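You operate a simulated robot arm through the tools that you are given. There is no shell and no other tool. Be economical: measure what you need, move in short steps, check, and stop when the job is done.

Carry out the task below with a simulated robot arm. There is one attempt and no reset: what you move stays moved.

## Task
Fetch the 0.5 mm filter screen from the top of the tinting bench and stand it on the white board.

Only the result counts: the job must be done as asked and must still hold three seconds after the hand-in. Knocking over, shifting, dropping, spilling or breaking anything else fails it.

## Robot
A 7-joint arm with a two-finger parallel gripper, fixed in place. Base frame: the origin is at the foot of the arm, x ahead of it, y to its left, z up; the work surface is at about z = 0. Readings come in m, rad, newtons and seconds.
With the tool pointing down near the work surface it reaches from about 0.24 to 0.62 m from the base axis. Its first joint turns from -1.152 to 1.152 rad. Payload 2.6 kg.
Tool frame: the origin (TCP) lies between the finger pads and is the grasp point; the fingertips stand 0.03 m ahead of it; z points along the fingers, y is the line along which they close. The gripper opens to 0.094 m. The fingers are 0.028 m wide and 0.01 m thick; the gripper's body (0.05 by 0.096 m) begins 0.055 m behind the TCP.
Orientation is told as [roll, pitch, yaw] about the base's x, y, z axes, in that order, counted from this pose: with the fingers straight down and closing along the base's y, the tool's x points along the base's -x, its y along +y and its z along -z.

## Interface
- The arm moves only by the tool apply_moves. Its argument "rows" is a list that holds one entry, the list of rows, each a list of 7 numbers: the shift along the base's x, y, z in units of 40 mm (1.0 is 40 mm), then the turn, a rotation vector about the base's x, y, z in units of 6 degrees (1.0 is 6 degrees), then the gripper command, from -1 (fully open) to 1 (shut), values between in proportion. In form: [[[tx, ty, tz, wx, wy, wz, jaw], ...]]. A call has 1 to 10 rows; each row shifts and turns the commanded pose from where the row before left it. A call with a number of a shift or a turn outside -1 to 1 is refused whole. Rows are played at 5 a second. More than 0.05 m and 0.15 rad between two rows, or a gripper value outside its range, and nothing of the call is played. A pose out of reach is approached as far as the arm can. The call stops where the force on the tool passes 40 N (or 10 N more than at its start, if that is more) or the arm is blocked; 0.2 s more then pass. The fingers move at their own pace (about 0.072 m/s each) and stop on an object; they squeeze with about 33 N. The grip force told is the motor's: it shows also when the fingers shut on nothing. Time passes only in rows, and 0.2 s behind the last, so rows that do not move let the fingers close. It gives the time, the measured TCP pose, the force on the tool (base axes), the opening and the grip force at its end, in the units of the frame above (readings bear some noise).
- Cameras (640 x 400 px; columns grow to the right, rows downward): "scene" is fixed at [-0.0004, 0.4074, 0.5658]; the picture's right is [-0.95, -0.31, 0.00], its down [-0.15, 0.47, -0.87] and it looks along [0.27, -0.83, -0.49] (base axes); focal length 313 px, centre (320, 200). "wrist" rides on the gripper at [-0.037, 0, -0.058] in the tool frame; the picture's right is [0.00, -1.00, 0.00], its down [0.97, 0.00, -0.24] and it looks along [0.24, 0.00, 0.97] (tool axes); focal length 218 px, centre (320, 200).
- get_image(camera): a new picture of that camera. The clock stands still meanwhile.
- point_at(camera, pixels): for up to 12 pixels [column, row] of the newest picture of that camera ("zoom" is the newest enlarged one), the place [x, y, z] in the base frame of the surface seen there, good to about 0.003 m, but the place of the scene camera against the robot may be out by one fixed shift of up to 0.018 m in any direction. The clock stands still meanwhile.
- enlarge(camera, box): a new picture of the part [left, top, right, bottom] of that camera's present view, enlarged. The clock stands still meanwhile.
- job_done(): hands the job in; it is judged then, once.

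Go step by step. Measure first, check grasps and placings, and put right what went wrong. The budget is 60 turns and 30 pictures, counting those below and the enlarged ones. Unless the task says otherwise, let go and move clear before handing in, and close with one line.

The tools are called after "Emit:" as a command line: name --argument value ..., lists and objects as JSON in quotes. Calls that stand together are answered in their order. apply_moves: Moves the arm, as the interface text tells. Its arguments: {"type":"object","properties":{"rows":{"type":"array","items":{"type":"array","items":{"type":"array","items":{"type":"number"}}}}},"required":["rows"]} The other tools are called the same way: get_image (camera) takes a picture; point_at (camera, pixels) gives the place of the surface under pixels of a picture; enlarge (camera, box) takes an enlarged picture of a part of a camera's view; job_done () hands the job in.

At the start:

```text
t: 0.0
eef_pos: [0.2836, -0.2592, 0.2802]
tool_rot: [0.0, 0.001, -0.002]
ft_force: [0.5, -1.4, 0.9]
finger_gap: 0.0939
finger_force: 0.0
```

scene: 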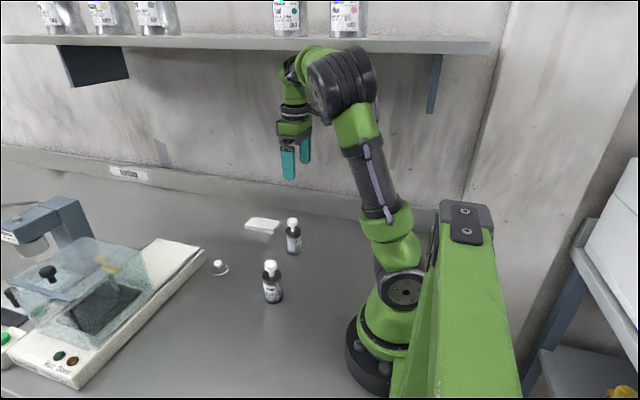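
wrist: 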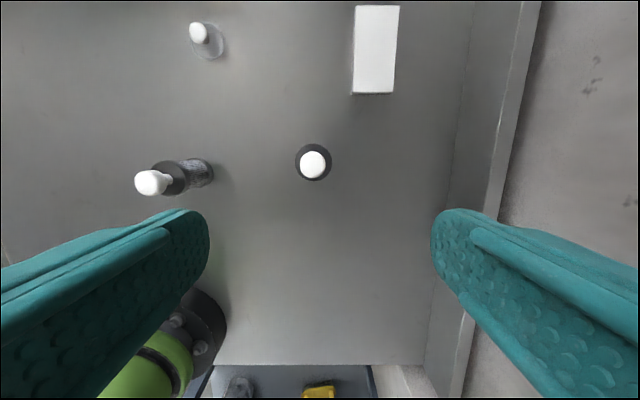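

The scene shows two bottles (near 293,235 and 271,282), a small knobbed object at (219,267), a white slab at (262,225) and a machine on the left. I'll enlarge to tell them apart.

Emit:
enlarge --camera "scene" --box '[180, 200, 340, 310]'

Emit:
enlarge --camera "scene" --box '[0, 140, 220, 400]'

Emit:
enlarge --camera "wrist" --box '[120, 0, 440, 200]'

```text
3.64 times, centred on (260, 255) of scene
```

zoom: 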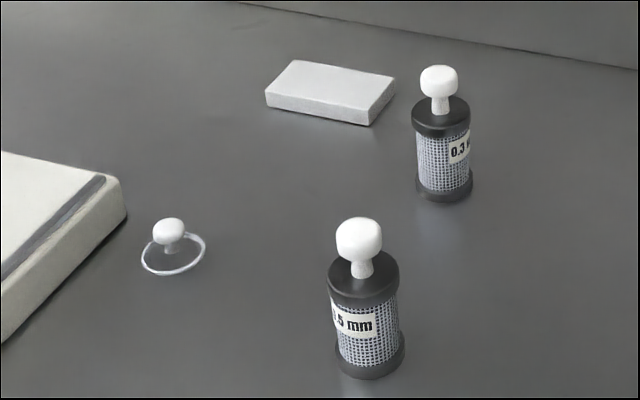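

```text
1.54 times, centred on (110, 270) of scene
```

zoom: 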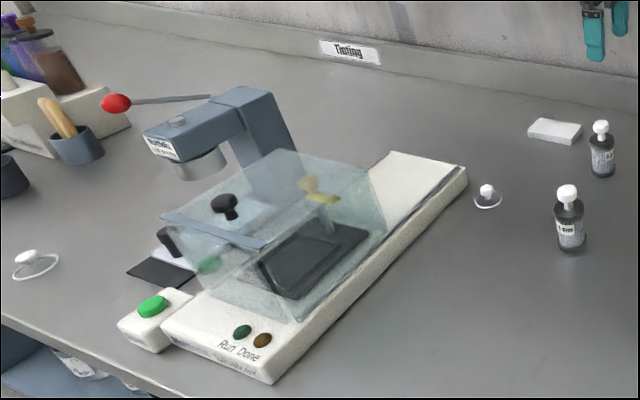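

```text
2.00 times, centred on (280, 100) of wrist
```

zoom: 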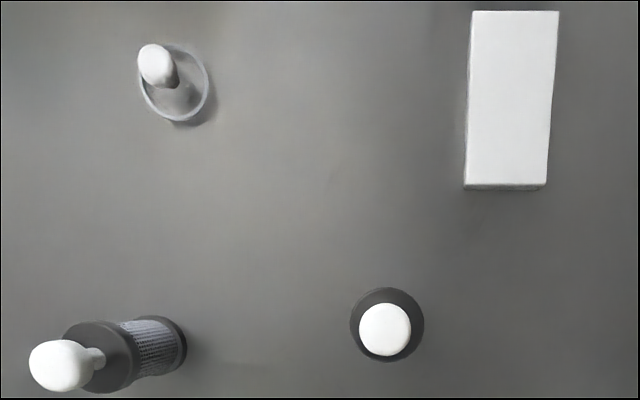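

The near canister's label ends in ".5 mm", the far one begins "0.3". I'll zoom on the label and measure with the wrist camera.

Emit:
enlarge --camera "scene" --box '[252, 255, 292, 308]'

Emit:
point_at --camera "wrist" --pixels '[[150, 183], [168, 170], [168, 190], [205, 172], [313, 165], [313, 148], [358, 8], [398, 8], [394, 91], [354, 91], [375, 50], [213, 173]]'

Emit:
point_at --camera "scene" --pixels '[[270, 263], [270, 276], [273, 303], [293, 221], [293, 231], [294, 254], [247, 224], [254, 216], [278, 220], [273, 230], [262, 222], [300, 270]]'

```text
7.55 times, centred on (272, 282) of scene
```

zoom: 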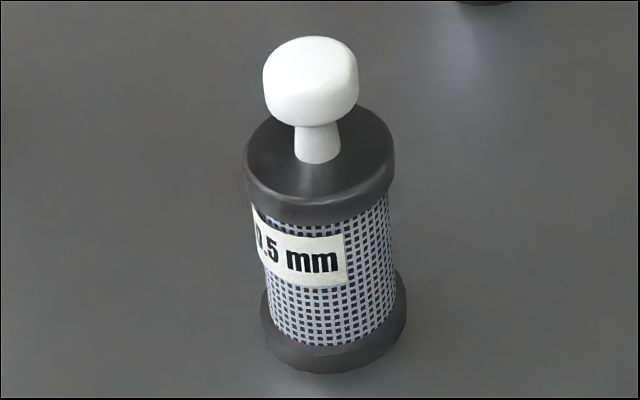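

```text
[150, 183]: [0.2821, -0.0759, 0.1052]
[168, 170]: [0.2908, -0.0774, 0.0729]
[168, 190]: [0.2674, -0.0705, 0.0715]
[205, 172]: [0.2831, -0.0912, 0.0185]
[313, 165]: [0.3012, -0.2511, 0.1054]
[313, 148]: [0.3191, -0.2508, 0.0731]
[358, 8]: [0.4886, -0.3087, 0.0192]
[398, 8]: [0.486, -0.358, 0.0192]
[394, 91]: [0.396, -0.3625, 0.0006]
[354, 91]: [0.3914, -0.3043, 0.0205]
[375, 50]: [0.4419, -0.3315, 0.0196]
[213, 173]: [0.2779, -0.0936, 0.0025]
```

```text
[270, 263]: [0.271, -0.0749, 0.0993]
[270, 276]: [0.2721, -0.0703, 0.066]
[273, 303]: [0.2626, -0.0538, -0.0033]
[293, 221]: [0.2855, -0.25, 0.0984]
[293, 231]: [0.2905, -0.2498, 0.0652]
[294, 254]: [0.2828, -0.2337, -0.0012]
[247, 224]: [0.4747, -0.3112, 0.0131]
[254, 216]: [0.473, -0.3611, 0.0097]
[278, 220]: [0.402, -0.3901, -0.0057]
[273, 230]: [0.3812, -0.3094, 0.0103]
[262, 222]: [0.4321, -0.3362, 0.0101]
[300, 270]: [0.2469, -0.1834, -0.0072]
```

Label reads 0.5 mm on the near canister, at about (0.280, -0.075), with cap top z≈0.073 and knob top z≈0.106. I'll move above it at height for a closer measurement.

Emit:
apply_moves --rows '[[[0, 0.92, 0, 0, 0, 0, -1], [0, 0.92, 0, 0, 0, 0, -1], [0, 0.92, 0, 0, 0, 0, -1], [0, 0.92, 0, 0, 0, 0, -1], [0, 0.92, 0, 0, 0, 0, -1], [0, 0, 0, 0, 0, 0, -1]]]'

Emit:
get_image --camera "wrist"

```text
t: 1.4
eef_pos: [0.2835, -0.0737, 0.2815]
tool_rot: [-0.003, 0.001, -0.002]
ft_force: [0.4, 0.2, 0.4]
finger_gap: 0.0941
finger_force: 0.1
```

```text
23 pictures are left
```

wrist: 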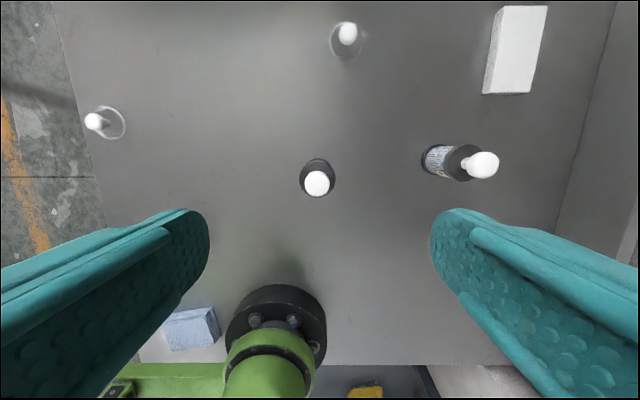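

The canister is now at (317,180). I'll measure its cap edges and knob.

Emit:
point_at --camera "wrist" --pixels '[[317, 184], [317, 172], [317, 194], [303, 176], [333, 176], [317, 162], [307, 183], [328, 183], [190, 330], [490, 88], [524, 88], [540, 10]]'

```text
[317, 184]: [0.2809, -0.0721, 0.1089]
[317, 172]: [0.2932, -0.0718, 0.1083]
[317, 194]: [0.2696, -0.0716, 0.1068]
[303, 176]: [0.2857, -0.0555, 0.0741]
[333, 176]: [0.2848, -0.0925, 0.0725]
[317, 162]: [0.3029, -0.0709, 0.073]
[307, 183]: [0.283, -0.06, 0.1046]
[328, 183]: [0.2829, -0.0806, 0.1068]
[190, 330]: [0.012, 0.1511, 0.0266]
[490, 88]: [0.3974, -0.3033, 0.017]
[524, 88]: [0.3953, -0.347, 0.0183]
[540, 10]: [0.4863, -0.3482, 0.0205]
```

Axis is about (0.281, -0.073), cap radius ≈0.02, so the TCP is well aligned. I'll descend toward z=0.068 with jaws open.

Emit:
apply_moves --rows '[[[-0.06, 0, -0.9, 0, 0, 0, -1], [0, 0, -0.9, 0, 0, 0, -1], [0, 0, -0.9, 0, 0, 0, -1], [0, 0, -0.9, 0, 0, 0, -1], [0, 0, -0.9, 0, 0, 0, -1], [0, 0, -0.5, 0, 0, 0, -1], [0, 0, -0.34, 0, 0, 0, -1], [0, 0, 0, 0, 0, 0, -1]]]'

Emit:
get_image --camera "scene"

```text
t: 3.2
eef_pos: [0.2797, -0.0753, 0.0652]
tool_rot: [0.001, 0.0, 0.0]
ft_force: [-0.3, -0.8, -0.5]
finger_gap: 0.0942
finger_force: 0.1
```

```text
22 pictures are left
```

scene: 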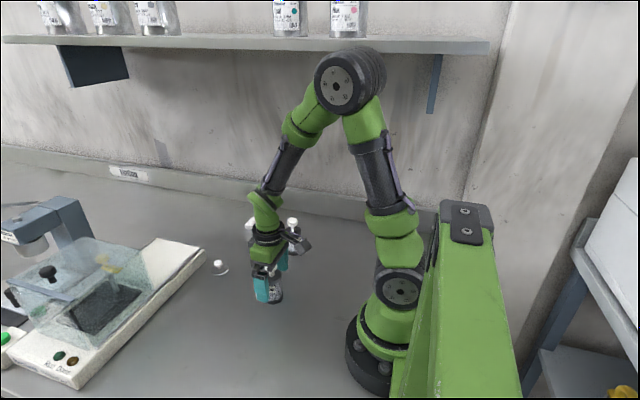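

The fingers straddle the canister with no contact; a 2 mm correction in y, then close.

Emit:
apply_moves --rows '[[[0.03, 0.05, 0, 0, 0, 0, -1], [0, 0, 0, 0, 0, 0, -0.4], [0, 0, 0, 0, 0, 0, 0], [0, 0, 0, 0, 0, 0, 1], [0, 0, 0, 0, 0, 0, 1], [0, 0, 0, 0, 0, 0, 1], [0, 0, 0, 0, 0, 0, 1]]]'

```text
t: 4.8
eef_pos: [0.2815, -0.0731, 0.0679]
tool_rot: [0.001, 0.001, -0.001]
ft_force: [-0.6, 1.4, 3.6]
finger_gap: 0.0448
finger_force: 32.7
```

The grip holds at a 45 mm gap with 33 N. I'll lift a little and check.

Emit:
apply_moves --rows '[[[0, 0, 0.4, 0, 0, 0, 1], [0, 0, 0.8, 0, 0, 0, 1], [0, 0, 0.8, 0, 0, 0, 1], [0, 0, 0, 0, 0, 0, 1]]]'

Emit:
enlarge --camera "scene" --box '[180, 180, 340, 310]'

Emit:
get_image --camera "wrist"

```text
t: 5.8
eef_pos: [0.2815, -0.0726, 0.1464]
tool_rot: [0.0, 0.0, 0.0]
ft_force: [-0.4, 0.8, -2.5]
finger_gap: 0.045
finger_force: 32.6
```

```text
3.08 times, centred on (260, 245) of scene
```

zoom: 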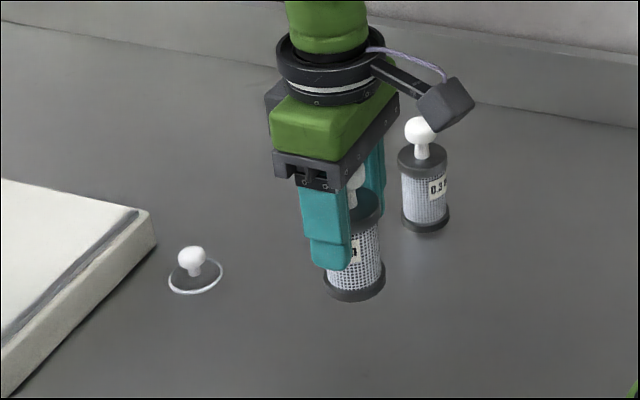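

```text
20 pictures are left
```

wrist: 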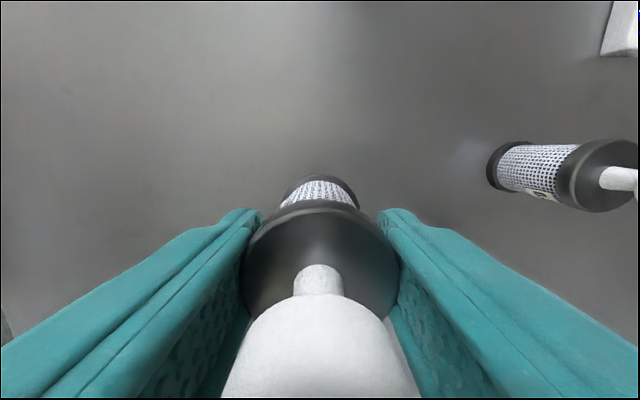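

Held upright, nothing disturbed. I'll raise to about z=0.2 and go forward in x first, staying away from the 0.3 mm canister.

Emit:
apply_moves --rows '[[[0, 0, 0.8, 0, 0, 0, 1], [0, 0, 0.6, 0, 0, 0, 1], [0.8, 0, 0, 0, 0, 0, 1], [0.8, 0, 0, 0, 0, 0, 1], [0.8, -0.3, 0, 0, 0, 0, 1], [0.8, -0.6, 0, 0, 0, 0, 1], [0.8, -0.6, 0, 0, 0, 0, 1], [0, -0.8, 0, 0, 0, 0, 1], [0, -0.8, 0, 0, 0, 0, 1], [0, 0, 0, 0, 0, 0, 1]]]'

Emit:
get_image --camera "scene"

Emit:
get_image --camera "wrist"

```text
t: 8.0
eef_pos: [0.444, -0.1984, 0.2027]
tool_rot: [0.001, -0.001, 0.001]
ft_force: [0.4, -0.1, -2.8]
finger_gap: 0.0445
finger_force: 32.9
```

```text
19 pictures are left
```

scene: 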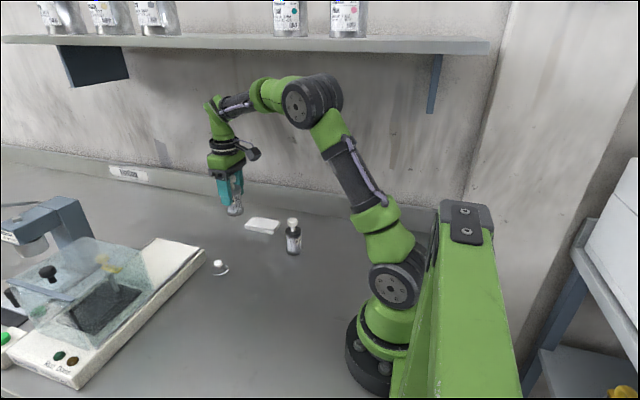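

```text
18 pictures are left
```

wrist: 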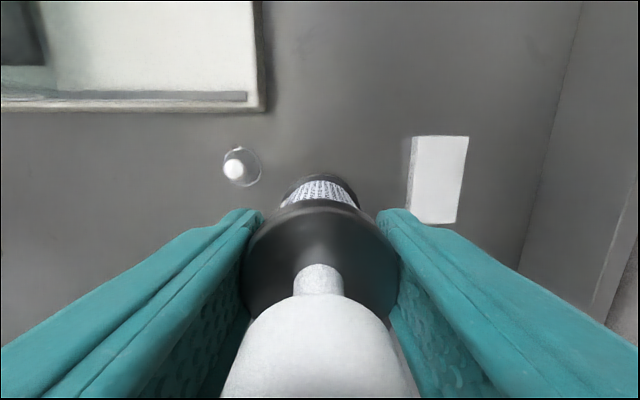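

The board is clear at (437,180) in the wrist view. I'll measure its corners and the backsplash.

Emit:
point_at --camera "wrist" --pixels '[[415, 139], [467, 139], [456, 220], [412, 218], [438, 180], [555, 150], [600, 180], [410, 180], [463, 180]]'

Emit:
enlarge --camera "scene" --box '[180, 120, 320, 260]'

```text
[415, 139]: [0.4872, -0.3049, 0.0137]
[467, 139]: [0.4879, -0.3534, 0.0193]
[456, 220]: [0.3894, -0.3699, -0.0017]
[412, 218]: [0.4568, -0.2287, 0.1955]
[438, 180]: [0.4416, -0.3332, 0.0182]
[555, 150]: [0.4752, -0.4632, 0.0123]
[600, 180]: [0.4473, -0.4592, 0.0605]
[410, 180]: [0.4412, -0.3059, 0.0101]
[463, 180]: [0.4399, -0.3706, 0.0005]
```

```text
2.86 times, centred on (250, 190) of scene
```

zoom: 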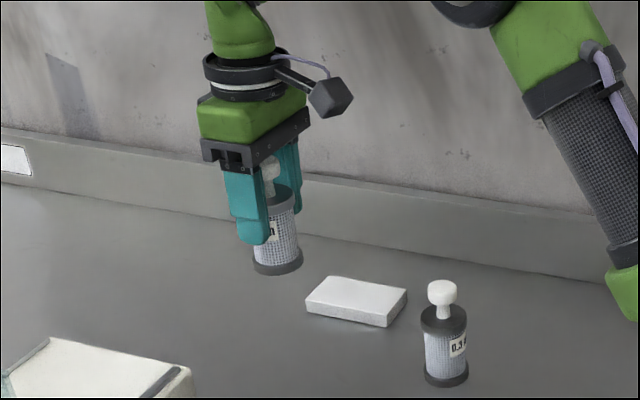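

Board centre ≈(0.441, -0.333), top z≈0.019; the backsplash at y≈-0.46 leaves room. I'll move over it, then descend to about 15 mm above contact.

Emit:
apply_moves --rows '[[[-0.07, -0.7, 0, 0, 0, 0, 1], [0, -0.9, 0, 0, 0, 0, 1], [0, -0.9, 0, 0, 0, 0, 1], [0, -0.87, 0, 0, 0, 0, 1], [0, 0, -0.7, 0, 0, 0, 1], [0, 0, -0.9, 0, 0, 0, 1], [0, 0, -0.8, 0, 0, 0, 1], [0, 0, 0, 0, 0, 0, 1]]]'

Emit:
enlarge --camera "scene" --box '[200, 160, 320, 260]'

Emit:
get_image --camera "wrist"

```text
t: 9.8
eef_pos: [0.4375, -0.3317, 0.108]
tool_rot: [-0.001, 0.001, 0.001]
ft_force: [-0.4, -0.8, -2.6]
finger_gap: 0.0442
finger_force: 33.3
```

```text
4.00 times, centred on (260, 210) of scene
```

zoom: 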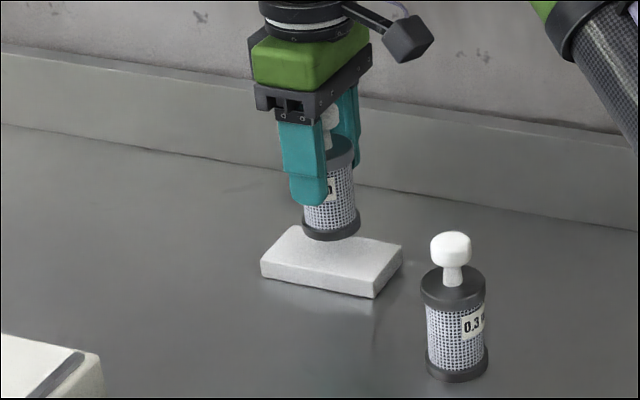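

```text
15 pictures are left
```

wrist: 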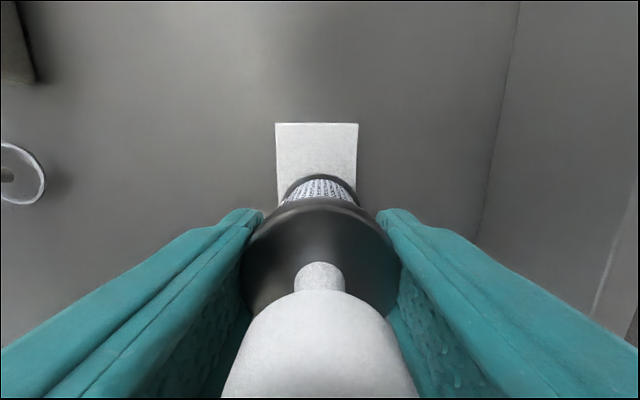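

It is nearly centred (board cols 276–358, canister centred at 320). Let me measure the board edges to centre exactly.

Emit:
point_at --camera "wrist" --pixels '[[278, 150], [356, 150], [317, 125], [278, 185], [355, 185], [320, 177], [288, 188], [350, 188]]'

```text
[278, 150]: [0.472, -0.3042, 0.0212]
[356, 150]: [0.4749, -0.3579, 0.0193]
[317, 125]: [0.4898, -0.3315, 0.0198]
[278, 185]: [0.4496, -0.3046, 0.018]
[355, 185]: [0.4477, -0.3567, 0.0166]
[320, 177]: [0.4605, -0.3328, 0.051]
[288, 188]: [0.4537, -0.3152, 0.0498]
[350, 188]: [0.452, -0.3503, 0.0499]
```

Board centre y≈-0.331, canister ≈-0.333: shift +1.5 mm and lower to just above contact (expected at TCP z≈0.0875).

Emit:
apply_moves --rows '[[[0.03, 0.035, -0.2, 0, 0, 0, 1], [0, 0, -0.2, 0, 0, 0, 1], [0, 0, 0, 0, 0, 0, 1]]]'

```text
t: 10.6
eef_pos: [0.439, -0.3293, 0.0913]
tool_rot: [0.001, -0.001, 0.001]
ft_force: [0.0, 0.7, -2.3]
finger_gap: 0.0443
finger_force: 32.6
```

Emit:
apply_moves --rows '[[[0, 0, -0.04, 0, 0, 0, 1], [0, 0, -0.03, 0, 0, 0, 1], [0, 0, 0, 0, 0, 0, 1]]]'

```text
t: 11.4
eef_pos: [0.4395, -0.3299, 0.0878]
tool_rot: [0.0, 0.001, 0.0]
ft_force: [0.5, 0.4, -1.9]
finger_gap: 0.0444
finger_force: 32.9
```

Still hanging (−1.9 N, no contact); I'll lower in 1 mm steps.

Emit:
apply_moves --rows '[[[0, 0, -0.025, 0, 0, 0, 1], [0, 0, 0, 0, 0, 0, 1]]]'

```text
t: 12.0
eef_pos: [0.44, -0.3306, 0.0877]
tool_rot: [0.0, 0.0, 0.0]
ft_force: [0.4, 0.2, -2.4]
finger_gap: 0.0441
finger_force: 33.0
```

Emit:
apply_moves --rows '[[[0, 0, -0.025, 0, 0, 0, 1], [0, 0, 0, 0, 0, 0, 1]]]'

Emit:
enlarge --camera "scene" --box '[230, 190, 300, 245]'

```text
t: 12.6
eef_pos: [0.4408, -0.3297, 0.0848]
tool_rot: [0.001, 0.0, -0.001]
ft_force: [0.5, -0.2, -1.3]
finger_gap: 0.044
finger_force: 32.7
```

```text
7.27 times, centred on (265, 218) of scene
```

zoom: 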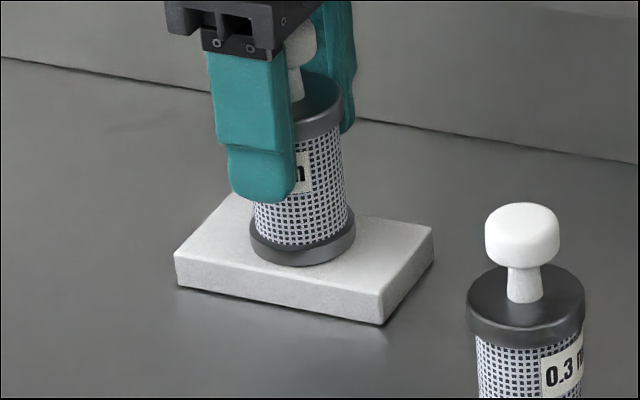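

The canister sits at or just above the board; force is starting to drop. One more mm-step.

Emit:
apply_moves --rows '[[[0, 0, -0.025, 0, 0, 0, 1], [0, 0, 0, 0, 0, 0, 1]]]'

```text
t: 13.2
eef_pos: [0.4386, -0.3292, 0.085]
tool_rot: [0.0, 0.0, 0.0]
ft_force: [0.3, 0.7, -1.0]
finger_gap: 0.044
finger_force: 33.4
```

Emit:
apply_moves --rows '[[[0, 0, -0.025, 0, 0, 0, 1], [0, 0, 0, 0, 0, 0, 1]]]'

```text
t: 13.8
eef_pos: [0.44, -0.3302, 0.0844]
tool_rot: [-0.001, -0.002, 0.0]
ft_force: [-2.8, 1.9, 8.3]
finger_gap: 0.0441
finger_force: 33.1
```

Contact now (8 N upward). I'll release, opening in stages.

Emit:
apply_moves --rows '[[[0, 0, 0, 0, 0, 0, 0.0], [0, 0, 0, 0, 0, 0, -0.1], [0, 0, 0, 0, 0, 0, -0.3], [0, 0, 0, 0, 0, 0, -0.6], [0, 0, 0, 0, 0, 0, -0.7], [0, 0, 0, 0, 0, 0, -0.7]]]'

Emit:
enlarge --camera "scene" --box '[230, 190, 300, 245]'

```text
t: 15.2
eef_pos: [0.4402, -0.3299, 0.0833]
tool_rot: [-0.001, 0.001, 0.001]
ft_force: [1.0, 0.7, 0.2]
finger_gap: 0.0802
finger_force: 0.1
```

```text
7.27 times, centred on (265, 218) of scene
```

zoom: 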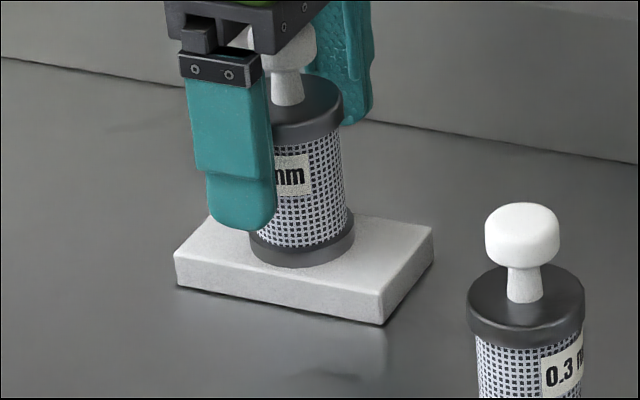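

The screen stands free on the board and the jaws are open. I'll retreat straight up.

Emit:
apply_moves --rows '[[[0, 0, 0.3, 0, 0, 0, -0.7], [0, 0, 0.7, 0, 0, 0, -0.7], [0, 0, 0.8, 0, 0, 0, -0.7], [0, 0, 0.8, 0, 0, 0, -0.7], [0, 0, 0.8, 0, 0, 0, -0.7], [0, 0, 0, 0, 0, 0, -0.7], [0, 0, 0, 0, 0, 0, -0.7]]]'

Emit:
get_image --camera "scene"

Emit:
enlarge --camera "scene" --box '[210, 170, 310, 260]'

```text
t: 16.8
eef_pos: [0.4406, -0.3284, 0.222]
tool_rot: [-0.001, -0.001, 0.0]
ft_force: [-0.1, -0.1, -0.1]
finger_gap: 0.08
finger_force: 0.0
```

```text
12 pictures are left
```

scene: 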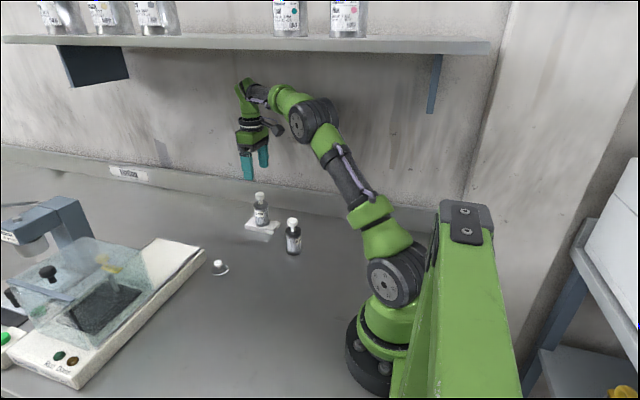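

```text
4.44 times, centred on (260, 215) of scene
```

zoom: 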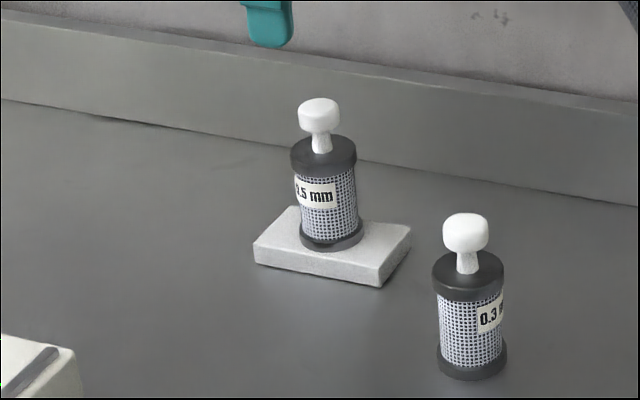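

The 0.5 mm screen stands upright on the white board, nothing else has moved, and the arm is clear, so I'm handing in.

Emit:
job_done

```text
The job is handed in.
```

The 0.5 mm filter screen is standing upright on the white board, nothing else was disturbed, and the job is handed in.
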